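You operate a simulated robot arm through the tools that you are given. There is no shell and no other tool. Be economical: measure what you need, move in short steps, check, and stop when the job is done.

You are at the controls of a simulated two-armed robot. One attempt, no reset.

## Task
Press the unit key of the blue scale three times. Then put the jug marked "rinse" from the top of the square table in the sink bowl. Then put the 200 g brass weight from the top of the tall white box on the fourth shelf from the bottom of the returns rack. Then open the drawer of the far left bench, take the yellow stopper from the top of the tall white box and leave it in the inside of the far left bench drawer and shut the drawer again. Then open the drawer of the laptop bench, take the cup and leave it in the inside of the laptop bench drawer, then shut the drawer. Then push the door of the laptop bench shut. The order counts. Set down upright: jug, cup.

Only the result counts: the job must be done as asked and must still hold three seconds after the hand-in. Knocking over, shifting, dropping, spilling or breaking anything else fails it. A push-on lid holds only when it is set on centred and level and pressed home; a screw cap is set on level and turned clockwise until tight.

## Robot
Two 7-joint arms with fingered hands on one trunk, on a base that drives. Base frame: it is fixed to the floor where the robot stands at the start and does not move with it; the origin is under the middle of the robot, x ahead of it, y to its left, z up. Readings come in mm, degrees, newtons and seconds.
The left shoulder is at the start at [20, 123, 1236], the right one opposite. Places, roughly: brass weight [-1750, -750, 750]; cup (7x7x9 cm) [-3600, -400, 900]; door of the laptop bench [-3300, -200, 400]; drawer of the far left bench [-3700, -1900, 700]; drawer of the laptop bench [-3600, -300, 700]; fourth shelf of the returns rack [800, -1200, 1400]; inside of the far left bench drawer [-3800, -1900, 600]; inside of the laptop bench drawer [-3700, -300, 600]; jug [-750, 250, 750]; sink bowl [-900, 1900, 700]; unit key of the blue scale [500, 100, 900]; yellow stopper (4x4x5 cm) [-1900, -600, 600]. Payload 2.4 kg a hand.
The tool frame of a hand sits at the grasp point between the pads (the TCP): z along the fingers, y along the line on which they close. The tips reach 17 mm beyond it. Largest opening 88 mm; the body of the gripper starts 47 mm behind the TCP. The gripper is a hand of 3 fingers: y runs from the thumb to the fingers, the wrist lies at [0, 0, -165] in the tool frame, and closing takes about 1.5 s.
Orientation is that of the tool frame in the base frame, as a unit quaternion [x, y, z, w]. With the fingers straight down and closing along the base's y, the tool's x points along the base's -x, its y along +y and its z along -z.

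## Interface
- The arms move only by the tool step_arm. It takes "left_targets", "right_targets" or both (then of equal length, played together; a hand with none holds still); each is a list of rows, each a list of 7 numbers: the opening, from 0 (shut) to 1 (fully open), then the shift along the tool's x, y, z in mm, then the turn, a rotation vector about the tool's x, y, z in degrees. In form: [[hand, tx, ty, tz, ax, ay, az], ...]. A call has 1 to 20 rows; each row is the pose to reach, as a shift and turn from the pose commanded when the call began, along the tool's axes at that moment. Rows are played at 5 a second. More than 50 mm and 8.6 degrees between two rows, or a gripper value outside its range, and nothing of the call is played. A pose out of reach is approached as far as the arm can. The call stops where the force on the tool passes 40 N (or 10 N more than at its start, if that is more) or the arm is blocked; 0.2 s more then pass. Each finger travels about 45 mm/s and halts on what it meets, pressing with about 21 N; the grip force reading is that of the motor and also rises with nothing between the fingers. The clock runs only during rows and for 0.2 s after the last one: add rows that repeat a pose to give the fingers time. The reply holds the time, the measured pose of the TCP, the force on the tool along the base axes, the opening and the grip force, in the units named above and with some noise, with the torque about the TCP (base axes, N m) and any sound that the robot's microphone picked up, and new pictures: "show" is both (left out), scene, wrist or none (wrist: the cameras of the hands that moved).
- Cameras (640 x 400 px; columns grow to the right, rows downward): "scene" is now at [-17.1, 69.2, 1674.8]; the picture's right is [1.00, -0.03, -0.00], its down [-0.02, -0.92, -0.39] and it looks along [0.01, 0.39, -0.92] (base axes); focal length 274 px, centre (320, 200). "left" rides on the left gripper at [-52, 4, -66] in its tool frame; the picture's right is [-0.08, -1.00, 0.00], its down [0.78, -0.07, -0.62] and it looks along [0.62, -0.05, 0.78] (tool axes); focal length 243 px, centre (320, 200). "right" rides on the right gripper at [52, 4, -66] in its tool frame; the picture's right is [-0.08, 1.00, 0.00], its down [-0.78, -0.07, -0.62] and it looks along [-0.62, -0.05, 0.78] (tool axes); focal length 243 px, centre (320, 200). There is no depth. A picture from a camera that has moved, and an enlarged one, comes with that camera's place and axes in the base frame and with its lens. The place of the scene camera against the robot may be out by one fixed shift of up to 18 mm in any direction.
- lift_body(by): slides the trunk up (or, below 0, down) by that many mm; the arms and the scene camera ride with it, the base frame stays. It gives what a move gives, with no picture.
- steer(legs): drives the robot by 1 to 6 legs, each [ahead, left, turn to the left] in mm, mm and degrees, along the robot's own axes; the way and the turn of a leg run together, so that a leg with both is an arc; at most 1500 mm and 180 degrees a leg. The arms and the cameras ride along, it lands a little off, and it stops where it bumps. It gives what a move gives, and a new picture of the scene camera.
- set_grasp(shape, hand): the hand has 3 fingers and takes this shape, open, in about a second: jaw (thumb against the fingers, like two jaws); tri (thumb and two fingers); tip (a fingertip pinch); poke (one finger out to press); point (the index stretched); flat (the hand flat); cup (the hand cupped); fist (a fist). The gripper value then closes the fingers along that shape, each until it touches; the sizes above hold for jaw. It gives what a move gives, with no picture.
- turn_head(pan, tilt): turns the head with the scene camera to pan (to the left, within 120 degrees either way) and tilt (down, from -29 to 69), counted from straight ahead of the robot. It gives what a move gives, and a new picture of the scene camera.
- enlarge(camera, box): a new picture of the part [left, top, right, bottom] of that camera's present view, enlarged. No time passes.
- hand_in(): hands the job in; it is judged then, once.

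Work in short steps. Places have to be worked out from the pictures, the camera data and where the tool is seen: move nearer, look again, correct. Check each grasp and each placing, and mend what went wrong. You have 207 turns and 260 pictures in all, those below and enlarged ones among them. Open the grippers and draw the arms clear of the work before you hand the job in, unless the task says otherwise.

The tools are called after "Emit:" as name(argument=value, ...) on one line, values as JSON. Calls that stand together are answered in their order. step_arm: Moves the arms, as the interface text tells. Its arguments: {"type":"object","properties":{"left_targets":{"type":"array","items":{"type":"array","items":{"type":"number"}}},"right_targets":{"type":"array","items":{"type":"array","items":{"type":"number"}}},"show":{"type":"string","enum":["both","scene","wrist","none"]}},"required":[]} The other tools are called the same way: lift_body (by) slides the trunk up or down; set_grasp (shape, hand) gives the hand a shape; steer (legs) drives the base; turn_head (pan, tilt) turns the head that bears the scene camera; enlarge (camera, box) takes an enlarged picture of a part of a camera's view; hand_in () hands the job in.

At the start:

```text
t: 0.0
left_tcp_pos: [288.7, 367.3, 1177.2]
left_orientation: [0.001, 1.0, 0.001, -0.001]
left_contact_force: [0.8, -0.1, 0.5]
left_ft_torque: [0.0, 0.0, 0.0]
left_width: 88.2
left_finger_force: 0.0
left_shape: jaw
right_tcp_pos: [224.1, 34.1, 1174.0]
right_orientation: [0.0, 1.0, 0.0, 0.0]
right_contact_force: [0.0, -0.1, -0.2]
right_ft_torque: [-0.03, 0.02, -0.01]
right_width: 87.7
right_finger_force: 0.0
right_shape: jaw
trunk travel left (down, up): [-450.0, 380.0]
robot x, y, heading: [-1.0, 0.1, 0.1]
head pan, tilt: [88.5, 67.0]
```

scene: 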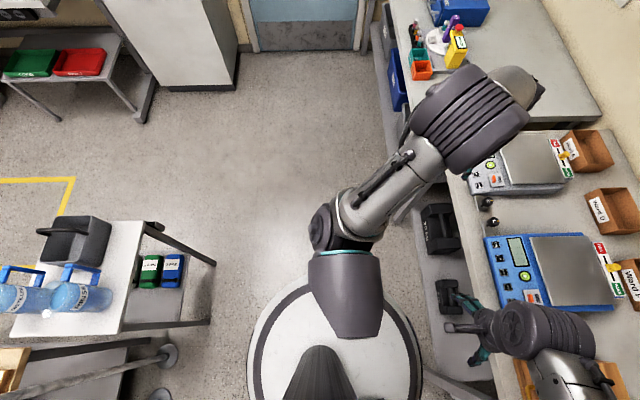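
right: 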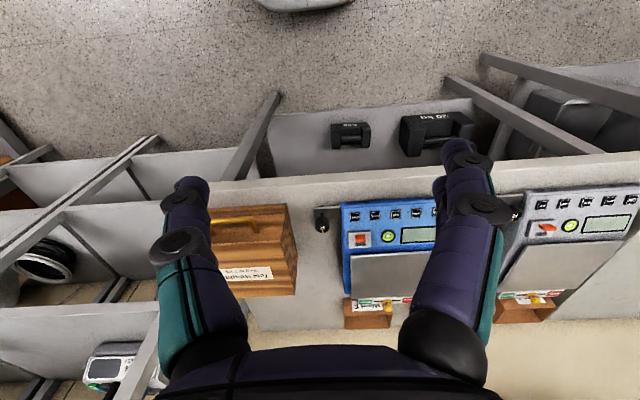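
left: 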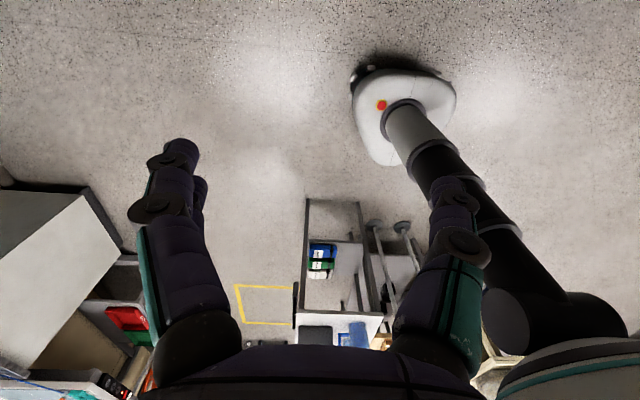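

I'll first look straight ahead at the blue scale to find the unit key.

Emit:
turn_head(pan=0, tilt=55)

Emit:
enlarge(camera="right", box=[320, 180, 460, 320])

```text
t: 1.6
left_tcp_pos: [289.5, 366.4, 1176.3]
left_orientation: [0.0, 1.0, 0.0, 0.0]
left_contact_force: [0.3, 0.3, 0.3]
left_ft_torque: [-0.04, 0.0, 0.04]
left_width: 87.8
left_finger_force: 0.0
left_shape: jaw
right_tcp_pos: [223.6, 34.5, 1175.1]
right_orientation: [0.0, 1.0, 0.0, 0.002]
right_contact_force: [0.4, -0.5, 0.1]
right_ft_torque: [0.01, 0.03, -0.01]
right_width: 88.0
right_finger_force: 0.0
right_shape: jaw
trunk travel left (down, up): [-450.0, 380.0]
robot x, y, heading: [2.1, -1.6, -0.1]
head pan, tilt: [0.0, 55.0]
camera scene: at [53.6, 11.0, 1688.5], right [0.0, -1.0, 0.0], down [-0.82, 0.0, -0.57], along [0.57, 0.0, -0.82], focal length 274 px, centre (320, 200)
```

scene: 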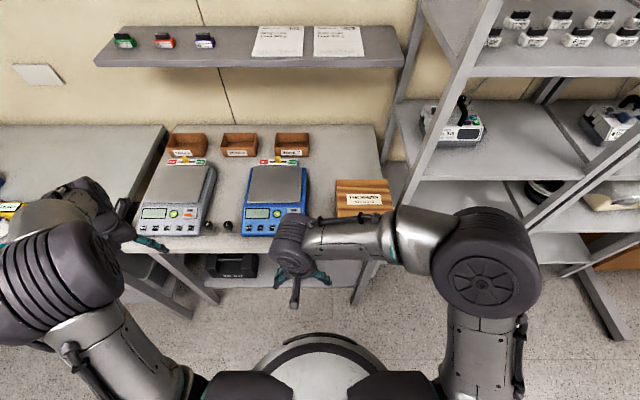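

```text
2.86 times, centred on (390, 250) of right
camera zoom: at [170.4, 38.5, 1239.4], right [0.08, 1.0, 0.0], down [0.78, -0.07, 0.62], along [0.62, -0.05, -0.78], focal length 693 px, centre (120, 57)
```

zoom: 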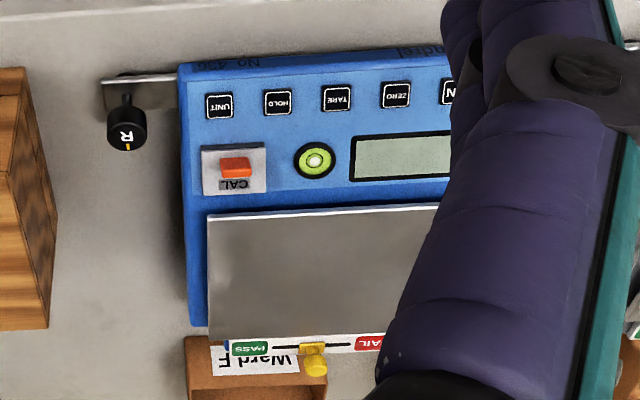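

The right-hand view shows UNIT at the right-hand end of the blue scale's row. I enlarge the scene view to fix its place.

Emit:
enlarge(camera="scene", box=[130, 150, 390, 312])

Emit:
set_grasp(shape="poke", hand="right")

```text
2.46 times, centred on (260, 231) of scene
camera zoom: at [53.6, 11.0, 1688.5], right [0.0, -1.0, 0.0], down [-0.82, 0.0, -0.57], along [0.57, 0.0, -0.82], focal length 674 px, centre (468, 124)
```

zoom: 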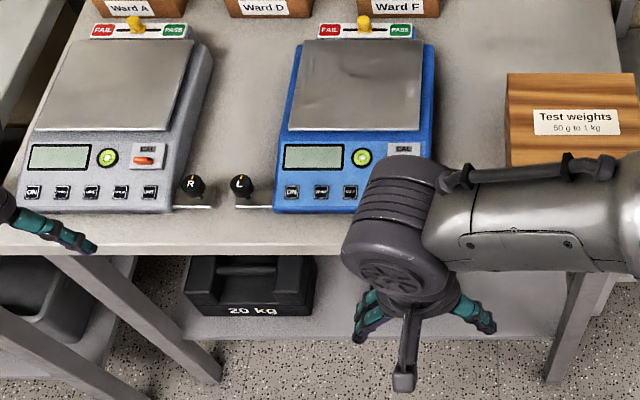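

```text
t: 2.5
left_tcp_pos: [288.2, 366.7, 1177.0]
left_orientation: [0.0, 1.0, 0.0, 0.0]
left_contact_force: [-0.2, -0.3, -0.7]
left_ft_torque: [-0.01, -0.03, 0.04]
left_width: 87.8
left_finger_force: 0.0
left_shape: jaw
right_tcp_pos: [223.7, 34.5, 1175.7]
right_orientation: [0.0, 1.0, 0.0, 0.001]
right_contact_force: [0.4, 0.0, -0.4]
right_ft_torque: [-0.01, 0.0, -0.02]
right_width: 0.1
right_finger_force: 0.1
right_shape: poke
trunk travel left (down, up): [-450.0, 380.0]
robot x, y, heading: [2.0, -0.6, -0.1]
head pan, tilt: [0.0, 55.0]
```

UNIT is estimated near (540, 86, 835). I drive ahead a little, then reach forward with the poke finger.

Emit:
steer(legs=[[140, 50, 0]])

Emit:
step_arm(right_targets=[[0, -30, 0, 0, 0, 0, 0], [0, -60, 0, 0, 0, 0, 0], [0, -90, 0, 0, 0, 0, 0], [0, -120, 0, 0, 0, 0, 0]], show="wrist")

```text
t: 3.9
left_tcp_pos: [429.0, 419.9, 1175.2]
left_orientation: [-0.001, 1.0, 0.0, -0.002]
left_contact_force: [0.8, 0.4, -0.6]
left_ft_torque: [0.02, 0.0, 0.0]
left_width: 87.7
left_finger_force: 0.1
left_shape: jaw
right_tcp_pos: [365.3, 86.2, 1174.7]
right_orientation: [-0.002, 1.0, 0.001, 0.0]
right_contact_force: [-0.7, 0.3, -0.5]
right_ft_torque: [-0.01, 0.02, 0.01]
right_width: 0.0
right_finger_force: 0.0
right_shape: poke
trunk travel left (down, up): [-450.0, 380.0]
robot x, y, heading: [142.1, 50.0, 0.0]
head pan, tilt: [0.0, 55.0]
camera scene: at [196.0, 62.9, 1688.4], right [0.0, -1.0, 0.0], down [-0.82, 0.0, -0.57], along [0.57, 0.0, -0.82], focal length 274 px, centre (320, 200)
```

scene: 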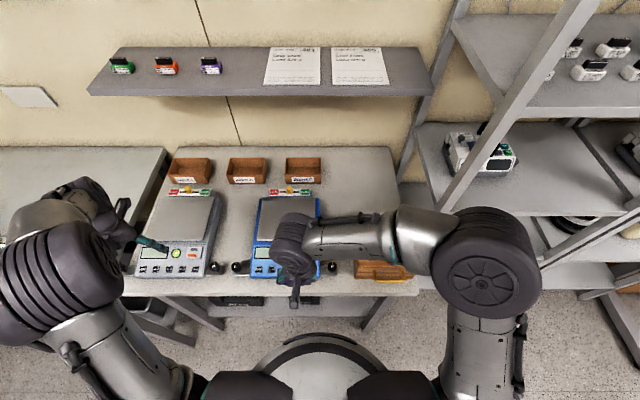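

```text
t: 4.9
left_tcp_pos: [429.4, 418.2, 1176.1]
left_orientation: [0.0, 1.0, 0.0, 0.0]
left_contact_force: [0.7, -0.5, 0.8]
left_ft_torque: [0.0, -0.01, -0.01]
left_width: 87.6
left_finger_force: 0.0
left_shape: jaw
right_tcp_pos: [485.2, 86.3, 1175.6]
right_orientation: [-0.001, 1.0, 0.0, 0.001]
right_contact_force: [-0.9, -0.1, 0.9]
right_ft_torque: [-0.03, -0.02, 0.02]
right_width: 0.0
right_finger_force: 0.0
right_shape: poke
trunk travel left (down, up): [-450.0, 380.0]
robot x, y, heading: [138.1, 53.2, -0.2]
head pan, tilt: [0.0, 55.0]
camera right: at [431.3, 90.2, 1239.9], right [0.08, 1.0, 0.0], down [0.78, -0.07, 0.62], along [0.62, -0.05, -0.78], focal length 243 px, centre (320, 200)
```

right: 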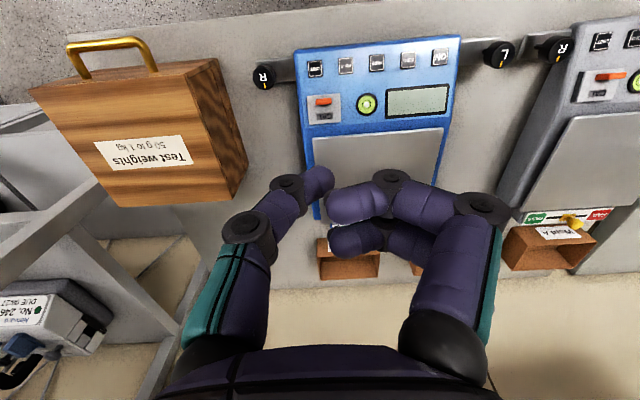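

Triangulating UNIT from the two wrist views gives (492, 81, 894). I enlarge to see which fingertip sticks out in the poke shape.

Emit:
enlarge(camera="right", box=[200, 100, 520, 300])

Emit:
enlarge(camera="scene", box=[220, 180, 380, 320])

```text
2.00 times, centred on (360, 200) of right
camera zoom: at [431.3, 90.2, 1239.9], right [0.08, 1.0, 0.0], down [0.78, -0.07, 0.62], along [0.62, -0.05, -0.78], focal length 485 px, centre (240, 200)
```

zoom: 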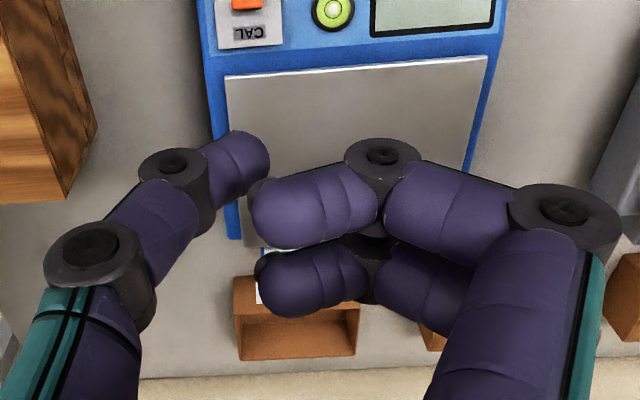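

```text
2.86 times, centred on (300, 250) of scene
camera zoom: at [194.7, 62.4, 1688.4], right [0.0, -1.0, 0.0], down [-0.82, 0.0, -0.57], along [0.57, 0.0, -0.82], focal length 782 px, centre (377, 57)
```

zoom: 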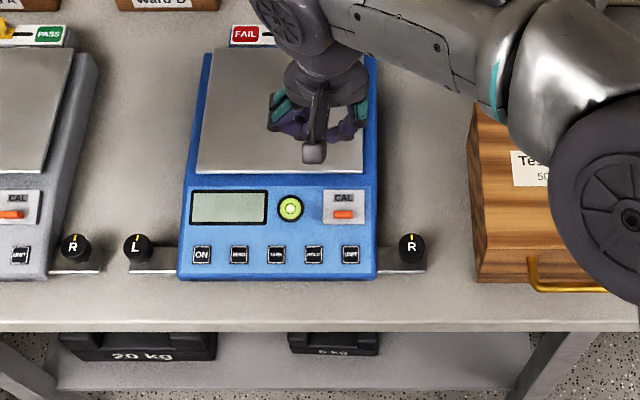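

The hand closed because I gave opening 0; I open it to see the poke shape's extended finger.

Emit:
step_arm(right_targets=[[1, 0, 0, 0, 0, 0, 0], [1, 0, 0, 0, 0, 0, 0], [1, 0, 0, 0, 0, 0, 0], [1, 0, 0, 0, 0, 0, 0], [1, 0, 0, 0, 0, 0, 0]], show="wrist")

```text
t: 6.1
left_tcp_pos: [429.6, 418.1, 1175.6]
left_orientation: [0.0, 1.0, 0.0, 0.0]
left_contact_force: [0.4, -0.6, 0.1]
left_ft_torque: [0.0, 0.03, 0.0]
left_width: 87.9
left_finger_force: 0.1
left_shape: jaw
right_tcp_pos: [483.9, 86.0, 1174.6]
right_orientation: [-0.001, 1.0, -0.001, 0.002]
right_contact_force: [1.0, 0.2, -0.1]
right_ft_torque: [0.01, -0.01, 0.02]
right_width: 0.0
right_finger_force: 0.0
right_shape: poke
trunk travel left (down, up): [-450.0, 380.0]
robot x, y, heading: [140.5, 53.0, 0.1]
head pan, tilt: [0.0, 55.0]
camera right: at [430.7, 90.1, 1240.0], right [0.08, 1.0, 0.0], down [0.78, -0.07, 0.62], along [0.62, -0.05, -0.78], focal length 243 px, centre (320, 200)
```

right: 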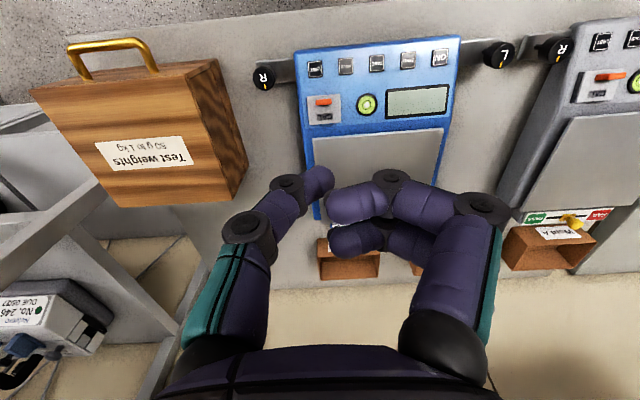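

The thumb is the poking finger, its tip about 17 mm beyond the TCP. I align over UNIT and lower the trunk by 200.

Emit:
step_arm(right_targets=[[1, -7, -5, 0, 0, 0, 0]], show="none")

Emit:
lift_body(by=-200)

Emit:
enlarge(camera="right", box=[160, 0, 480, 200])

```text
t: 6.5
left_tcp_pos: [428.5, 418.2, 1176.6]
left_orientation: [0.0, 1.0, 0.0, -0.001]
left_contact_force: [0.0, -0.6, -0.4]
left_ft_torque: [-0.02, 0.03, 0.06]
left_width: 87.6
left_finger_force: 0.0
left_shape: jaw
right_tcp_pos: [490.1, 80.0, 1174.5]
right_orientation: [0.0, 1.0, 0.001, 0.001]
right_contact_force: [-0.3, -0.3, 0.5]
right_ft_torque: [0.04, 0.0, -0.04]
right_width: 0.0
right_finger_force: 0.1
right_shape: poke
trunk travel left (down, up): [-450.0, 380.0]
robot x, y, heading: [140.8, 57.8, -0.1]
head pan, tilt: [0.0, 55.0]
```

```text
t: 8.7
left_tcp_pos: [429.8, 418.1, 976.9]
left_orientation: [-0.001, 1.0, 0.0, 0.0]
left_contact_force: [-0.4, 0.4, 0.2]
left_ft_torque: [-0.03, 0.04, 0.0]
left_width: 88.0
left_finger_force: 0.1
left_shape: jaw
right_tcp_pos: [490.9, 80.9, 973.5]
right_orientation: [-0.001, 1.0, 0.0, 0.001]
right_contact_force: [-0.1, -0.3, 0.2]
right_ft_torque: [0.01, 0.0, 0.01]
right_width: 0.2
right_finger_force: 0.0
right_shape: poke
trunk travel left (down, up): [-250.0, 580.0]
robot x, y, heading: [140.9, 48.9, -0.1]
head pan, tilt: [0.0, 55.0]
```

```text
2.00 times, centred on (320, 100) of right
camera zoom: at [436.9, 84.3, 1039.6], right [0.08, 1.0, 0.0], down [0.78, -0.07, 0.62], along [0.62, -0.05, -0.78], focal length 485 px, centre (320, 400)
```

zoom: 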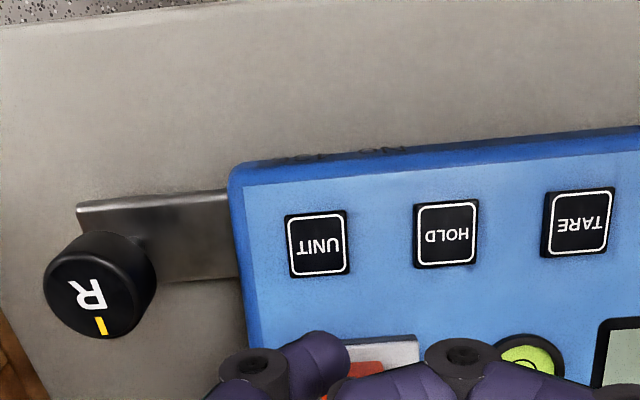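

The key is straight under the fingertip. I lower to just above it.

Emit:
step_arm(right_targets=[[1, -1, -1, 20, 0, 0, 0], [1, -1, -1, 40, 0, 0, 0], [1, -1, -1, 54, 0, 0, 0], [1, -1, -1, 54, 0, 0, 0]], show="both")

```text
t: 9.7
left_tcp_pos: [429.5, 419.1, 974.9]
left_orientation: [0.0, 1.0, 0.001, 0.0]
left_contact_force: [0.2, 0.2, 0.0]
left_ft_torque: [-0.02, -0.02, 0.02]
left_width: 87.8
left_finger_force: 0.1
left_shape: jaw
right_tcp_pos: [491.1, 79.6, 919.5]
right_orientation: [-0.001, 1.0, -0.001, 0.0]
right_contact_force: [0.3, 0.1, -0.5]
right_ft_torque: [0.01, -0.02, -0.05]
right_width: 0.0
right_finger_force: 0.1
right_shape: poke
trunk travel left (down, up): [-250.0, 580.0]
robot x, y, heading: [141.6, 51.0, 0.2]
head pan, tilt: [0.0, 55.0]
camera scene: at [194.1, 62.2, 1488.5], right [0.0, -1.0, 0.0], down [-0.82, 0.0, -0.57], along [0.57, 0.0, -0.82], focal length 274 px, centre (320, 200)
camera right: at [438.6, 83.4, 985.1], right [0.08, 1.0, 0.0], down [0.78, -0.07, 0.62], along [0.62, -0.05, -0.78], focal length 243 px, centre (320, 200)
```

scene: 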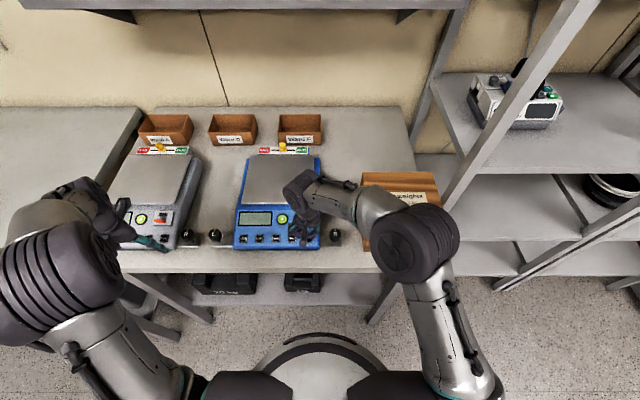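
right: 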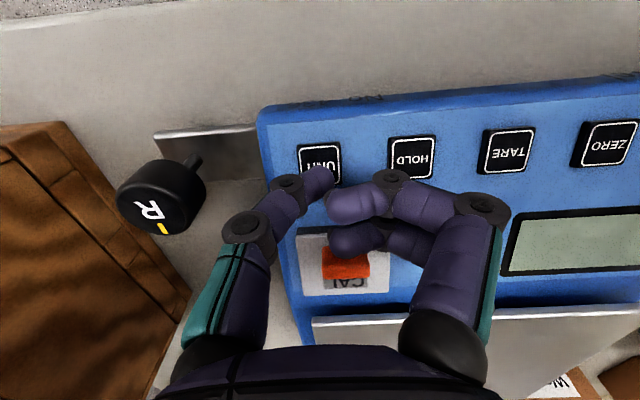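

The tip is about 10 mm above UNIT. I press gently downward to feel for contact.

Emit:
step_arm(right_targets=[[1, 0, 0, 4, 0, 0, 0], [1, 0, 0, 7, 0, 0, 0], [1, 0, 0, 9, 0, 0, 0], [1, 0, 0, 11, 0, 0, 0]], show="wrist")

```text
t: 10.7
left_tcp_pos: [428.1, 417.3, 976.4]
left_orientation: [0.0, 1.0, -0.001, 0.001]
left_contact_force: [0.3, -0.1, 0.9]
left_ft_torque: [0.01, 0.0, -0.02]
left_width: 87.9
left_finger_force: 0.3
left_shape: jaw
right_tcp_pos: [492.1, 79.2, 910.0]
right_orientation: [0.0, 1.0, 0.001, 0.002]
right_contact_force: [-0.2, -1.7, 8.5]
right_ft_torque: [-0.02, -0.06, -0.04]
right_width: 0.3
right_finger_force: 0.1
right_shape: poke
trunk travel left (down, up): [-250.0, 580.0]
robot x, y, heading: [142.9, 52.9, 0.1]
head pan, tilt: [0.0, 55.0]
heard: click
camera right: at [438.7, 83.7, 975.3], right [0.08, 1.0, 0.0], down [0.78, -0.07, 0.62], along [0.62, -0.05, -0.78], focal length 243 px, centre (320, 200)
```

right: 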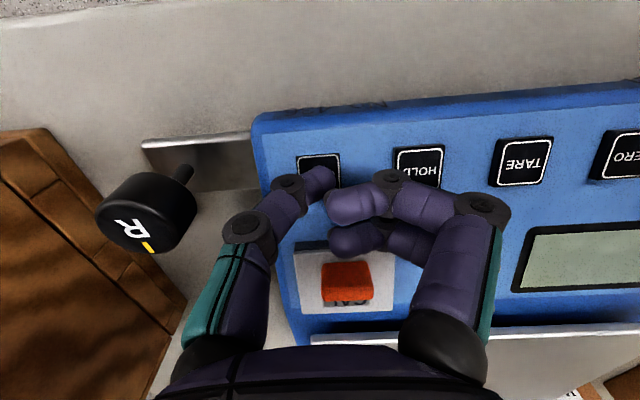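

A click was heard at 8.5 N: first press. I lift off and check for the release.

Emit:
step_arm(right_targets=[[1, 0, 0, -6, 0, 0, 0], [1, 0, 0, -12, 0, 0, 0], [1, 0, 0, -12, 0, 0, 0]], show="none")

Emit:
step_arm(right_targets=[[1, 0, 0, 5, 0, 0, 0], [1, 0, 0, 8, 0, 0, 0], [1, 0, 0, 10, 0, 0, 0], [1, 0, 0, 12, 0, 0, 0]], show="none")

Emit:
enlarge(camera="scene", box=[220, 190, 340, 265])

```text
t: 11.5
left_tcp_pos: [430.5, 418.7, 976.5]
left_orientation: [0.0, 1.0, 0.0, 0.0]
left_contact_force: [0.3, 1.0, -0.8]
left_ft_torque: [-0.01, 0.0, 0.0]
left_width: 88.0
left_finger_force: 0.1
left_shape: jaw
right_tcp_pos: [490.6, 77.8, 922.2]
right_orientation: [-0.001, 1.0, 0.0, 0.002]
right_contact_force: [0.1, -0.2, 0.3]
right_ft_torque: [-0.01, 0.03, -0.03]
right_width: 0.0
right_finger_force: 0.1
right_shape: poke
trunk travel left (down, up): [-250.0, 580.0]
robot x, y, heading: [138.6, 50.2, -0.1]
head pan, tilt: [0.0, 55.0]
```

```text
t: 12.5
left_tcp_pos: [428.7, 418.1, 977.5]
left_orientation: [0.0, 1.0, 0.0, 0.0]
left_contact_force: [1.0, -0.5, -0.3]
left_ft_torque: [0.03, 0.03, -0.02]
left_width: 87.9
left_finger_force: 0.2
left_shape: jaw
right_tcp_pos: [492.0, 79.1, 910.2]
right_orientation: [0.0, 1.0, 0.001, 0.001]
right_contact_force: [-0.5, -1.1, 8.8]
right_ft_torque: [-0.04, -0.05, 0.01]
right_width: 0.1
right_finger_force: 0.0
right_shape: poke
trunk travel left (down, up): [-250.0, 580.0]
robot x, y, heading: [142.1, 52.6, 0.0]
head pan, tilt: [0.0, 55.0]
heard: click
```

```text
5.33 times, centred on (280, 228) of scene
camera zoom: at [193.4, 62.0, 1488.6], right [0.0, -1.0, 0.0], down [-0.82, 0.0, -0.57], along [0.57, 0.0, -0.82], focal length 1459 px, centre (533, 53)
```

zoom: 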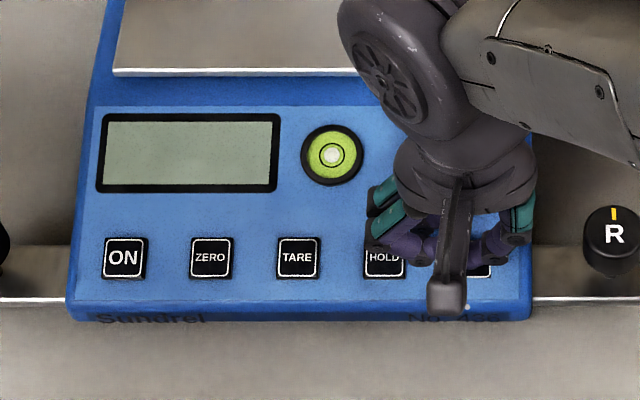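

Second click heard. I release and press a third time, then lift clear.

Emit:
step_arm(right_targets=[[1, 0, 0, -6, 0, 0, 0], [1, 0, 0, -12, 0, 0, 0], [1, 0, 0, -12, 0, 0, 0]], show="none")

Emit:
step_arm(right_targets=[[1, 0, 0, 5, 0, 0, 0], [1, 0, 0, 8, 0, 0, 0], [1, 0, 0, 10, 0, 0, 0], [1, 0, 0, 12, 0, 0, 0]], show="none")

Emit:
step_arm(right_targets=[[1, 0, 0, -6, 0, 0, 0], [1, 0, 0, -12, 0, 0, 0], [1, 0, 0, -50, 0, 0, 0]], show="none")

Emit:
lift_body(by=200)

Emit:
set_grasp(shape="jaw", hand="right")

Emit:
turn_head(pan=90, tilt=35)

```text
t: 13.3
left_tcp_pos: [429.4, 416.8, 976.2]
left_orientation: [-0.001, 1.0, 0.0, -0.001]
left_contact_force: [0.0, 0.2, -0.1]
left_ft_torque: [-0.01, 0.03, -0.01]
left_width: 87.9
left_finger_force: 0.0
left_shape: jaw
right_tcp_pos: [491.6, 78.3, 922.0]
right_orientation: [0.0, 1.0, 0.0, 0.0]
right_contact_force: [-0.5, 0.1, 0.3]
right_ft_torque: [-0.02, -0.04, 0.02]
right_width: 0.1
right_finger_force: 0.0
right_shape: poke
trunk travel left (down, up): [-250.0, 580.0]
robot x, y, heading: [135.7, 52.7, -0.0]
head pan, tilt: [0.0, 55.0]
```

```text
t: 14.3
left_tcp_pos: [428.6, 418.0, 976.5]
left_orientation: [0.0, 1.0, 0.0, -0.001]
left_contact_force: [0.1, -0.2, -0.3]
left_ft_torque: [0.0, 0.01, 0.01]
left_width: 88.0
left_finger_force: 0.1
left_shape: jaw
right_tcp_pos: [491.6, 78.1, 909.1]
right_orientation: [-0.001, 1.0, 0.001, 0.001]
right_contact_force: [1.0, 0.0, 7.4]
right_ft_torque: [0.03, 0.0, 0.01]
right_width: 0.0
right_finger_force: 0.0
right_shape: poke
trunk travel left (down, up): [-250.0, 580.0]
robot x, y, heading: [138.3, 48.7, 0.1]
head pan, tilt: [0.0, 55.0]
heard: click
```

```text
t: 15.1
left_tcp_pos: [429.2, 418.9, 975.9]
left_orientation: [0.0, 1.0, 0.0, 0.0]
left_contact_force: [-0.7, -0.8, -1.0]
left_ft_torque: [-0.02, -0.01, -0.01]
left_width: 87.8
left_finger_force: 0.1
left_shape: jaw
right_tcp_pos: [488.9, 77.7, 960.6]
right_orientation: [-0.002, 1.0, 0.0, 0.001]
right_contact_force: [0.9, -0.6, -0.5]
right_ft_torque: [0.01, -0.03, -0.02]
right_width: 0.0
right_finger_force: 0.0
right_shape: poke
trunk travel left (down, up): [-250.0, 580.0]
robot x, y, heading: [141.8, 52.1, -0.0]
head pan, tilt: [0.0, 55.0]
```

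```text
t: 17.2
left_tcp_pos: [428.1, 417.1, 1175.8]
left_orientation: [-0.001, 1.0, 0.0, 0.001]
left_contact_force: [-0.3, -0.4, 0.2]
left_ft_torque: [0.02, 0.0, -0.01]
left_width: 87.9
left_finger_force: 0.0
left_shape: jaw
right_tcp_pos: [490.8, 77.3, 1161.1]
right_orientation: [-0.001, 1.0, 0.0, 0.0]
right_contact_force: [-0.5, -0.8, 0.5]
right_ft_torque: [-0.01, -0.03, 0.01]
right_width: 0.0
right_finger_force: 0.0
right_shape: poke
trunk travel left (down, up): [-450.0, 380.0]
robot x, y, heading: [144.7, 54.6, 0.1]
head pan, tilt: [0.0, 55.0]
```

```text
t: 18.1
left_tcp_pos: [428.3, 418.2, 1176.2]
left_orientation: [0.0, 1.0, 0.0, 0.0]
left_contact_force: [0.9, -0.2, -0.7]
left_ft_torque: [0.03, 0.01, -0.01]
left_width: 87.8
left_finger_force: 0.0
left_shape: jaw
right_tcp_pos: [489.4, 78.0, 1160.9]
right_orientation: [0.0, 1.0, 0.0, 0.002]
right_contact_force: [-0.3, 0.3, -0.3]
right_ft_torque: [0.03, -0.01, 0.03]
right_width: 87.8
right_finger_force: 0.2
right_shape: jaw
trunk travel left (down, up): [-450.0, 380.0]
robot x, y, heading: [136.9, 52.1, -0.1]
head pan, tilt: [0.0, 55.0]
```

```text
t: 19.8
left_tcp_pos: [428.8, 417.9, 1176.6]
left_orientation: [0.0, 1.0, 0.0, -0.001]
left_contact_force: [-0.1, 0.0, -0.7]
left_ft_torque: [0.03, -0.03, 0.0]
left_width: 88.3
left_finger_force: 0.0
left_shape: jaw
right_tcp_pos: [488.9, 78.1, 1160.9]
right_orientation: [-0.001, 1.0, 0.0, 0.001]
right_contact_force: [1.0, 0.2, 0.6]
right_ft_torque: [-0.02, -0.01, 0.0]
right_width: 88.0
right_finger_force: 0.1
right_shape: jaw
trunk travel left (down, up): [-450.0, 380.0]
robot x, y, heading: [142.0, 53.7, -0.0]
head pan, tilt: [90.0, 35.0]
camera scene: at [122.1, 150.3, 1716.7], right [1.0, 0.0, 0.0], down [0.0, -0.57, -0.82], along [0.0, 0.82, -0.57], focal length 274 px, centre (320, 200)
```

scene: 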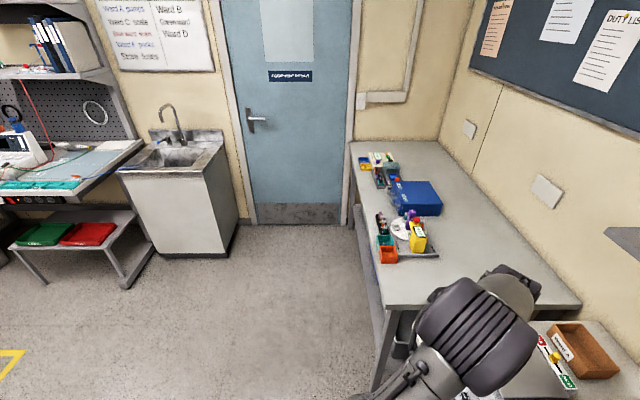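

Three presses done. I back off from the bench and turn to face the square table.

Emit:
steer(legs=[[-200, 0, 0], [0, 0, 170]])

Emit:
turn_head(pan=0, tilt=45)

```text
t: 28.3
left_tcp_pos: [-408.9, -253.4, 1175.1]
left_orientation: [0.996, -0.095, 0.0, 0.001]
left_contact_force: [-0.5, -1.2, 0.3]
left_ft_torque: [-0.02, 0.01, 0.05]
left_width: 88.0
left_finger_force: 0.0
left_shape: jaw
right_tcp_pos: [-405.1, 92.3, 1160.8]
right_orientation: [0.995, -0.095, -0.001, 0.0]
right_contact_force: [0.2, -0.1, 0.1]
right_ft_torque: [-0.01, 0.01, 0.01]
right_width: 87.8
right_finger_force: 0.0
right_shape: jaw
trunk travel left (down, up): [-450.0, 380.0]
robot x, y, heading: [-58.1, 51.9, 169.1]
head pan, tilt: [90.0, 35.0]
camera scene: at [-53.1, -27.6, 1716.7], right [-0.98, 0.19, 0.0], down [0.11, 0.56, -0.82], along [-0.15, -0.8, -0.57], focal length 274 px, centre (320, 200)
```

scene: 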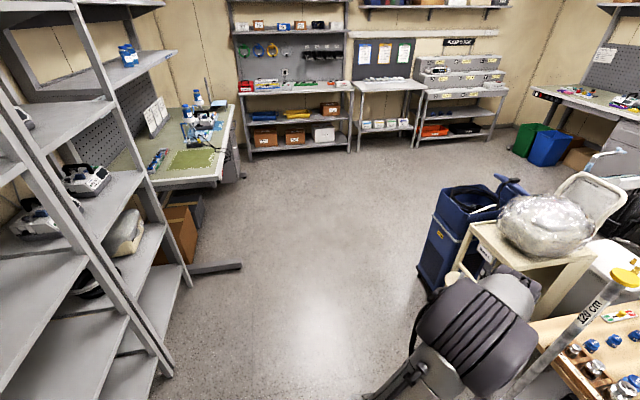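

```text
t: 30.0
left_tcp_pos: [-409.4, -251.9, 1175.0]
left_orientation: [0.995, -0.095, 0.0, 0.0]
left_contact_force: [0.3, 0.3, 0.7]
left_ft_torque: [-0.01, -0.02, 0.01]
left_width: 87.8
left_finger_force: 0.0
left_shape: jaw
right_tcp_pos: [-404.8, 92.5, 1160.8]
right_orientation: [0.995, -0.095, -0.001, 0.0]
right_contact_force: [-0.2, -0.9, -0.1]
right_ft_torque: [-0.03, 0.03, -0.03]
right_width: 88.0
right_finger_force: 0.1
right_shape: jaw
trunk travel left (down, up): [-450.0, 380.0]
robot x, y, heading: [-57.6, 53.0, 169.0]
head pan, tilt: [0.0, 45.0]
camera scene: at [-116.3, 74.3, 1701.9], right [0.19, 0.98, 0.0], down [0.69, -0.13, -0.71], along [-0.69, 0.13, -0.71], focal length 274 px, centre (320, 200)
```

scene: 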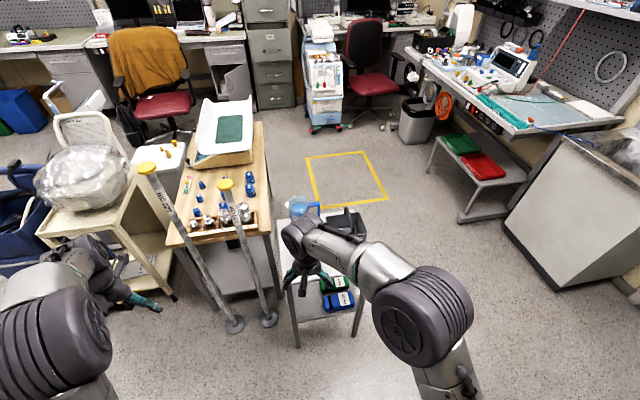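

The right gripper hides the jugs; I shift sideways to the table's other side and look again.

Emit:
steer(legs=[[0, -350, 11]])

Emit:
enlarge(camera="scene", box=[100, 130, 340, 280])

```text
t: 32.2
left_tcp_pos: [-314.5, 42.2, 1177.2]
left_orientation: [1.0, -0.006, 0.0, 0.001]
left_contact_force: [-0.2, -0.3, -0.2]
left_ft_torque: [0.01, 0.02, -0.01]
left_width: 87.8
left_finger_force: 0.1
left_shape: jaw
right_tcp_pos: [-370.9, 383.1, 1160.8]
right_orientation: [1.0, -0.006, -0.001, 0.0]
right_contact_force: [-0.2, -0.5, -0.2]
right_ft_torque: [0.03, -0.02, -0.01]
right_width: 87.9
right_finger_force: 0.1
right_shape: jaw
trunk travel left (down, up): [-450.0, 380.0]
robot x, y, heading: [-19.1, 405.0, 179.2]
head pan, tilt: [0.0, 45.0]
camera scene: at [-81.6, 417.6, 1701.9], right [0.01, 1.0, 0.0], down [0.71, -0.01, -0.71], along [-0.71, 0.01, -0.71], focal length 274 px, centre (320, 200)
```

scene: 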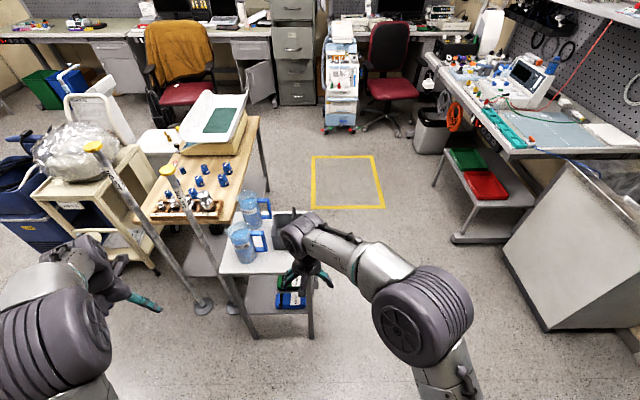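

```text
2.67 times, centred on (220, 205) of scene
camera zoom: at [-81.6, 417.6, 1701.9], right [0.01, 1.0, 0.0], down [0.71, -0.01, -0.71], along [-0.71, 0.01, -0.71], focal length 730 px, centre (587, 187)
```

zoom: 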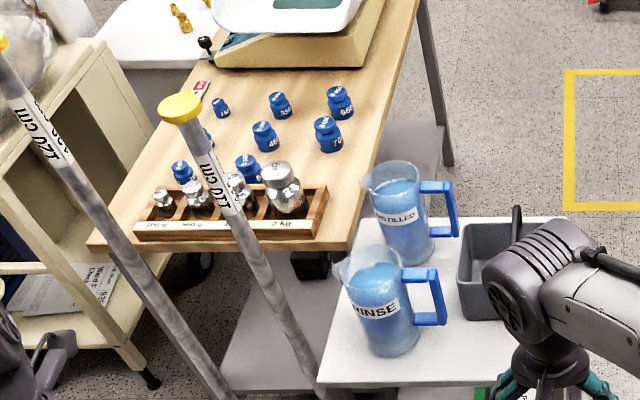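

RINSE is the nearer jug, handle toward +y, body near (-712, 122). I draw the left arm back and drive so the right hand hovers by the jug.

Emit:
step_arm(left_targets=[[1, 50, 0, 0, 0, 0, 0], [1, 100, 0, 0, 0, 0, 0], [1, 130, 0, 0, 0, 0, 0]], show="none")

Emit:
steer(legs=[[240, 185, 0]])

Emit:
enlarge(camera="right", box=[0, 0, 640, 400])

```text
t: 33.0
left_tcp_pos: [-184.3, 40.6, 1176.9]
left_orientation: [1.0, -0.006, -0.001, 0.001]
left_contact_force: [0.5, 0.1, 0.1]
left_ft_torque: [0.02, 0.02, 0.03]
left_width: 88.2
left_finger_force: 0.1
left_shape: jaw
right_tcp_pos: [-369.1, 382.4, 1161.8]
right_orientation: [1.0, -0.005, -0.001, 0.001]
right_contact_force: [0.1, 0.6, 0.1]
right_ft_torque: [0.0, 0.01, -0.01]
right_width: 87.9
right_finger_force: 0.2
right_shape: jaw
trunk travel left (down, up): [-450.0, 380.0]
robot x, y, heading: [-21.3, 404.9, 179.8]
head pan, tilt: [0.0, 45.0]
```

```text
t: 35.1
left_tcp_pos: [-420.3, -148.3, 1176.6]
left_orientation: [1.0, 0.0, 0.0, 0.001]
left_contact_force: [-0.2, 0.3, -0.2]
left_ft_torque: [0.0, -0.05, -0.03]
left_width: 87.7
left_finger_force: 0.0
left_shape: jaw
right_tcp_pos: [-609.9, 191.1, 1161.2]
right_orientation: [1.0, 0.0, 0.001, 0.0]
right_contact_force: [0.7, 0.1, 0.7]
right_ft_torque: [-0.03, 0.03, -0.02]
right_width: 88.1
right_finger_force: 0.1
right_shape: jaw
trunk travel left (down, up): [-450.0, 380.0]
robot x, y, heading: [-255.9, 221.9, 179.8]
head pan, tilt: [0.0, 45.0]
camera scene: at [-321.5, 229.1, 1701.8], right [0.0, 1.0, 0.0], down [0.71, 0.0, -0.71], along [-0.71, 0.0, -0.71], focal length 274 px, centre (320, 200)
```

scene: 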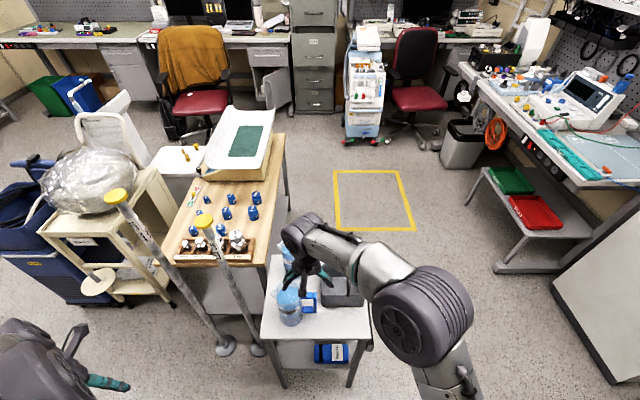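

```text
1.00 times, centred on (320, 200) of right (not enlarged: the box is as wide or as high as the picture)
camera zoom: at [-558.3, 187.8, 1225.5], right [-0.08, -1.0, 0.0], down [-0.78, 0.07, 0.62], along [-0.62, 0.05, -0.78], focal length 243 px, centre (320, 200)
```

zoom: 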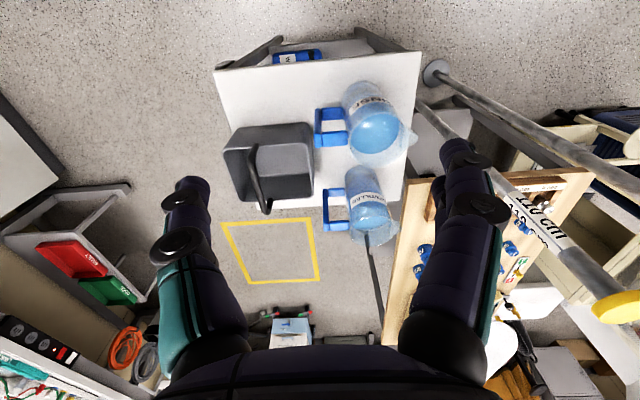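

I enlarge the wrist view of the jugs to locate the RINSE handle's top.

Emit:
enlarge(camera="right", box=[280, 60, 440, 160])

Emit:
enlarge(camera="scene", box=[240, 220, 400, 370])

```text
4.00 times, centred on (360, 110) of right
camera zoom: at [-558.3, 187.8, 1225.5], right [-0.08, -1.0, 0.0], down [-0.78, 0.07, 0.62], along [-0.62, 0.05, -0.78], focal length 970 px, centre (160, 560)
```

zoom: 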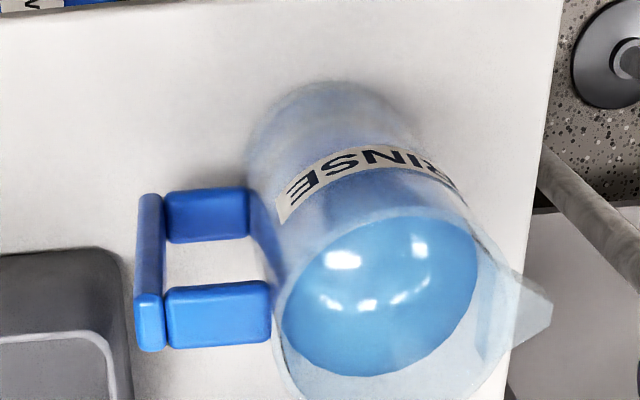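

```text
2.67 times, centred on (320, 295) of scene
camera zoom: at [-321.5, 229.1, 1701.8], right [0.0, 1.0, 0.0], down [0.71, 0.0, -0.71], along [-0.71, 0.0, -0.71], focal length 730 px, centre (320, -53)
```

zoom: 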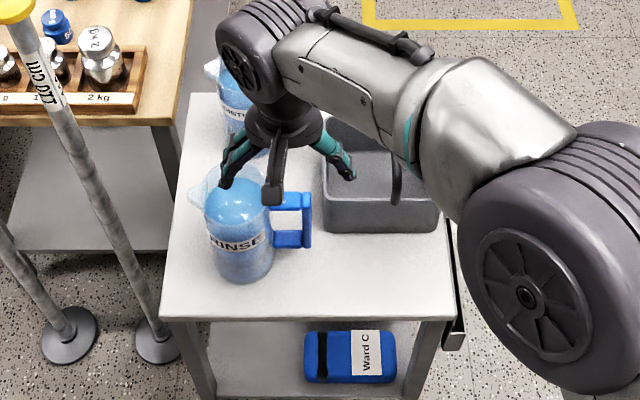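

I lower the trunk 120 mm for a second wrist view to triangulate the handle.

Emit:
lift_body(by=-120)

Emit:
enlarge(camera="right", box=[240, 60, 480, 210])

```text
t: 36.6
left_tcp_pos: [-420.3, -146.4, 1057.1]
left_orientation: [1.0, 0.0, 0.001, 0.0]
left_contact_force: [0.3, 0.4, -0.1]
left_ft_torque: [0.02, -0.01, 0.03]
left_width: 88.0
left_finger_force: 0.0
left_shape: jaw
right_tcp_pos: [-608.1, 192.7, 1041.0]
right_orientation: [1.0, 0.0, -0.001, 0.001]
right_contact_force: [0.3, -0.1, 0.3]
right_ft_torque: [0.01, 0.01, 0.03]
right_width: 87.9
right_finger_force: 0.1
right_shape: jaw
trunk travel left (down, up): [-330.0, 500.0]
robot x, y, heading: [-259.9, 218.6, 180.1]
head pan, tilt: [0.0, 45.0]
```

```text
2.67 times, centred on (360, 135) of right
camera zoom: at [-557.5, 188.4, 1105.8], right [-0.08, -1.0, 0.0], down [-0.78, 0.07, 0.62], along [-0.62, 0.05, -0.78], focal length 647 px, centre (213, 373)
```

zoom: 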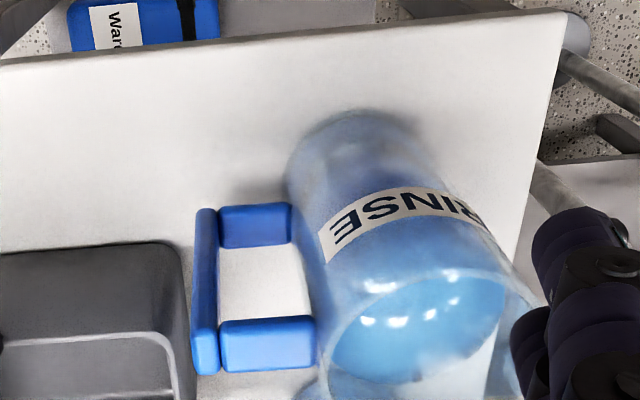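

The jug body measures about 75–80 mm, so a top grasp across x (clear of handle and spout) fits. I move over the jug, turning the hand 90°.

Emit:
step_arm(right_targets=[[1, -10, 7, 0, 0, 0, -8.5], [1, -19, 15, 0, 0, 0, -17], [1, -28, 22, 0, 0, 0, -25], [1, -37, 30, 0, 0, 0, -33], [1, -46, 37, 0, 0, 0, -41], [1, -55, 45, 0, 0, 0, -49], [1, -64, 52, 0, 0, 0, -57], [1, -73, 60, 0, 0, 0, -65], [1, -82, 67, 0, 0, 0, -73], [1, -90, 72, 0, 0, 0, -81], [1, -96, 75, 0, 0, 0, -89.5], [1, -96, 75, 0, 0, 0, -89.5]])

```text
t: 39.2
left_tcp_pos: [-419.6, -147.2, 1056.5]
left_orientation: [1.0, 0.0, 0.001, 0.0]
left_contact_force: [-0.3, -0.4, 0.1]
left_ft_torque: [-0.01, 0.02, -0.01]
left_width: 87.7
left_finger_force: 0.1
left_shape: jaw
right_tcp_pos: [-674.3, 184.7, 1035.9]
right_orientation: [0.709, 0.705, 0.001, 0.001]
right_contact_force: [-0.4, 1.2, 0.4]
right_ft_torque: [-0.04, 0.03, -0.02]
right_width: 88.1
right_finger_force: 0.1
right_shape: jaw
right hand out of reach, approached as far as the arm can: row 6, 7, 8, 9, 10, 11, 12
trunk travel left (down, up): [-330.0, 500.0]
robot x, y, heading: [-259.3, 218.3, 180.0]
head pan, tilt: [0.0, 45.0]
camera scene: at [-320.6, 230.3, 1581.9], right [0.0, 1.0, 0.0], down [0.71, 0.0, -0.71], along [-0.71, 0.0, -0.71], focal length 274 px, centre (320, 200)
camera right: at [-670.5, 237.2, 1101.1], right [1.0, -0.09, 0.0], down [-0.07, -0.78, 0.62], along [-0.06, -0.62, -0.78], focal length 243 px, centre (320, 200)
```

scene: 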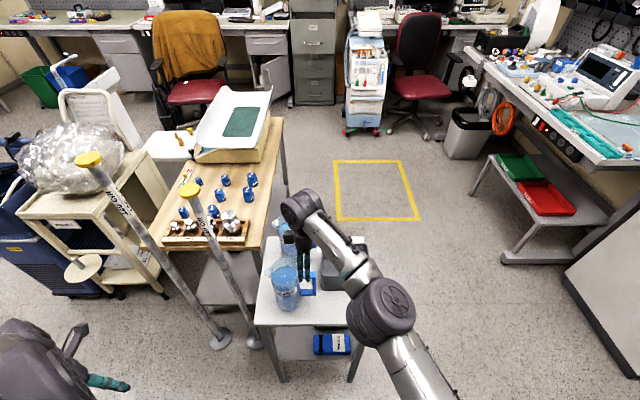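
right: 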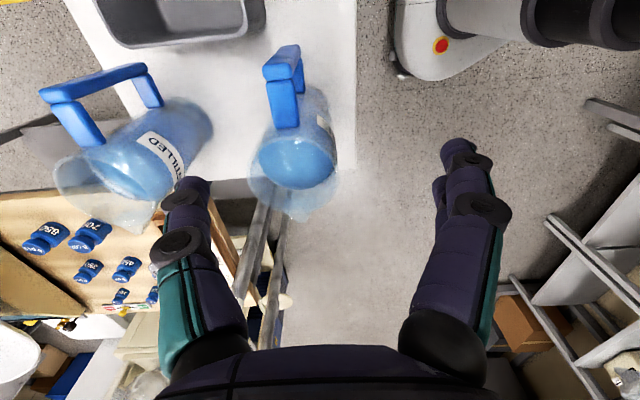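

The arm is at its reach limit, so I shift the base instead.

Emit:
steer(legs=[[32, 80, 0]])

Emit:
enlarge(camera="right", box=[160, 0, 480, 200])

```text
t: 40.3
left_tcp_pos: [-452.1, -226.2, 1057.1]
left_orientation: [1.0, 0.0, -0.001, -0.001]
left_contact_force: [0.7, -0.2, -0.5]
left_ft_torque: [0.06, -0.02, 0.03]
left_width: 88.0
left_finger_force: 0.1
left_shape: jaw
right_tcp_pos: [-706.1, 104.9, 1037.2]
right_orientation: [0.71, 0.704, 0.0, 0.001]
right_contact_force: [-0.1, -0.1, 0.3]
right_ft_torque: [0.01, -0.02, 0.0]
right_width: 88.0
right_finger_force: 0.1
right_shape: jaw
trunk travel left (down, up): [-330.0, 500.0]
robot x, y, heading: [-293.4, 139.1, 180.1]
head pan, tilt: [0.0, 45.0]
camera scene: at [-352.8, 150.2, 1581.8], right [0.0, 1.0, 0.0], down [0.71, 0.0, -0.71], along [-0.71, 0.0, -0.71], focal length 274 px, centre (320, 200)
```

scene: 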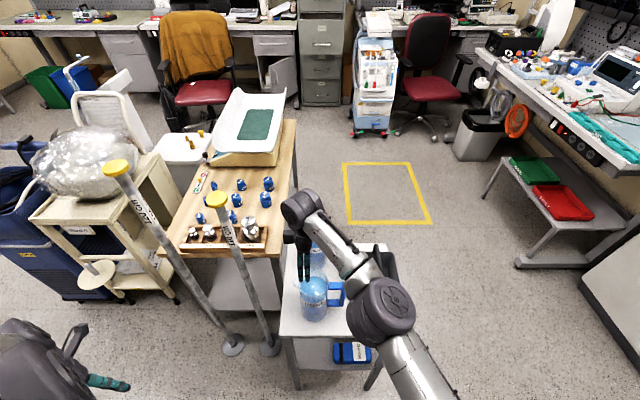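

```text
2.00 times, centred on (320, 100) of right
camera zoom: at [-702.5, 157.6, 1101.2], right [1.0, -0.09, 0.0], down [-0.07, -0.78, 0.62], along [-0.06, -0.62, -0.78], focal length 485 px, centre (320, 400)
```

zoom: 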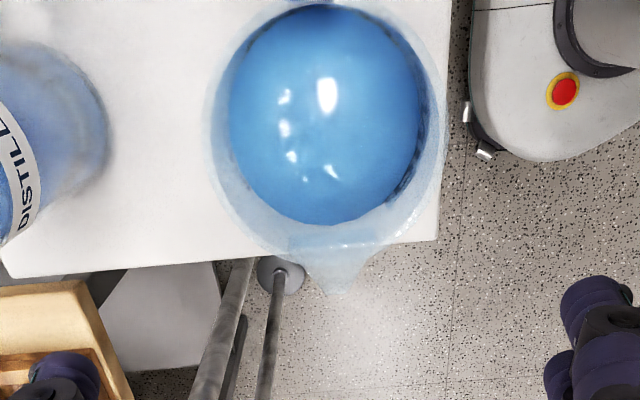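

The rim centre looks to be about (-703, 127) with ~75 mm diameter. I centre the hand and lower 50 mm to check.

Emit:
step_arm(right_targets=[[1, 22, 3, 0, 0, 0, 0], [1, 22, 3, 25, 0, 0, 0], [1, 22, 3, 50, 0, 0, 0], [1, 22, 3, 50, 0, 0, 0]])

```text
t: 41.3
left_tcp_pos: [-451.1, -224.3, 1056.1]
left_orientation: [1.0, 0.0, 0.0, -0.001]
left_contact_force: [0.9, 0.6, 0.3]
left_ft_torque: [0.02, -0.03, 0.0]
left_width: 87.8
left_finger_force: 0.0
left_shape: jaw
right_tcp_pos: [-704.4, 126.6, 986.3]
right_orientation: [0.71, 0.704, -0.001, 0.001]
right_contact_force: [1.0, -0.5, -0.8]
right_ft_torque: [-0.02, 0.03, -0.01]
right_width: 87.9
right_finger_force: 0.1
right_shape: jaw
trunk travel left (down, up): [-330.0, 500.0]
robot x, y, heading: [-289.7, 141.5, 180.0]
head pan, tilt: [0.0, 45.0]
camera scene: at [-352.0, 151.9, 1581.9], right [0.0, 1.0, 0.0], down [0.71, 0.0, -0.71], along [-0.71, 0.0, -0.71], focal length 274 px, centre (320, 200)
camera right: at [-700.0, 179.6, 1051.2], right [1.0, -0.09, 0.0], down [-0.07, -0.78, 0.62], along [-0.06, -0.62, -0.78], focal length 243 px, centre (320, 200)
```

scene: 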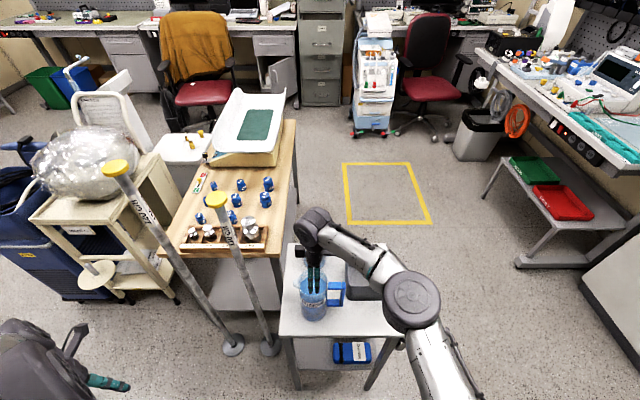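
right: 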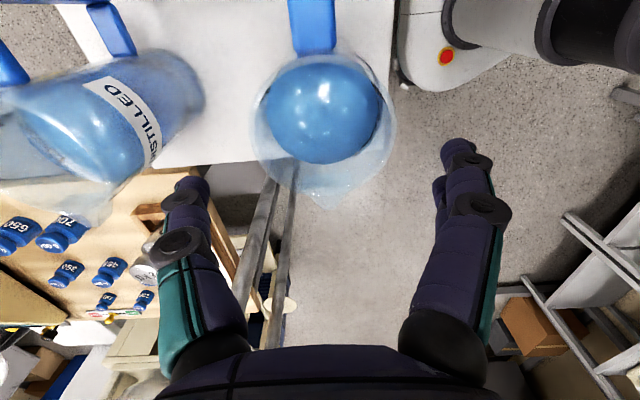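

Rim computed: centre (-703, 130), z 923, diameter 77. I descend with the fingers on either side, checking force.

Emit:
step_arm(right_targets=[[1, 3.5, 1, 0, 0, 0, 0], [1, 3.5, 1, 20, 0, 0, 0], [1, 3.5, 1, 40, 0, 0, 0], [1, 3.5, 1, 55, 0, 0, 0], [1, 3.5, 1, 70, 0, 0, 0], [1, 3.5, 1, 70, 0, 0, 0]], show="both")

```text
t: 42.7
left_tcp_pos: [-451.4, -225.1, 1056.5]
left_orientation: [1.0, 0.001, 0.0, 0.001]
left_contact_force: [0.3, 0.5, -0.5]
left_ft_torque: [-0.01, 0.02, -0.02]
left_width: 87.9
left_finger_force: 0.1
left_shape: jaw
right_tcp_pos: [-702.2, 131.3, 915.9]
right_orientation: [0.71, 0.705, 0.0, 0.001]
right_contact_force: [-2.4, -0.3, 3.9]
right_ft_torque: [-0.01, 0.13, -0.01]
right_width: 88.0
right_finger_force: 0.0
right_shape: jaw
trunk travel left (down, up): [-330.0, 500.0]
robot x, y, heading: [-291.1, 143.1, 179.8]
head pan, tilt: [0.0, 45.0]
camera scene: at [-352.1, 151.9, 1581.9], right [0.0, 1.0, 0.0], down [0.71, 0.0, -0.71], along [-0.71, 0.0, -0.71], focal length 274 px, centre (320, 200)
camera right: at [-697.7, 184.4, 980.9], right [1.0, -0.09, 0.0], down [-0.07, -0.78, 0.62], along [-0.06, -0.62, -0.78], focal length 243 px, centre (320, 200)
```

scene: 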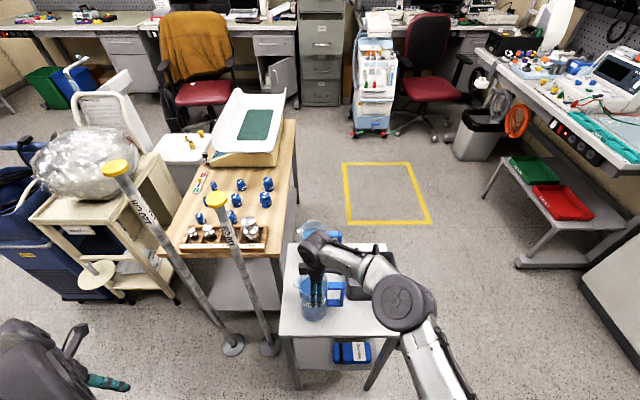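
right: 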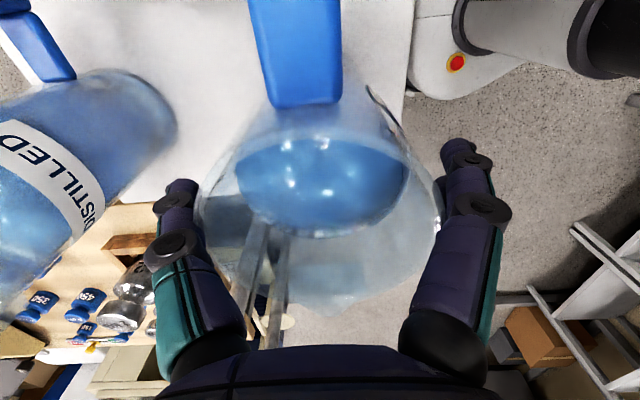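

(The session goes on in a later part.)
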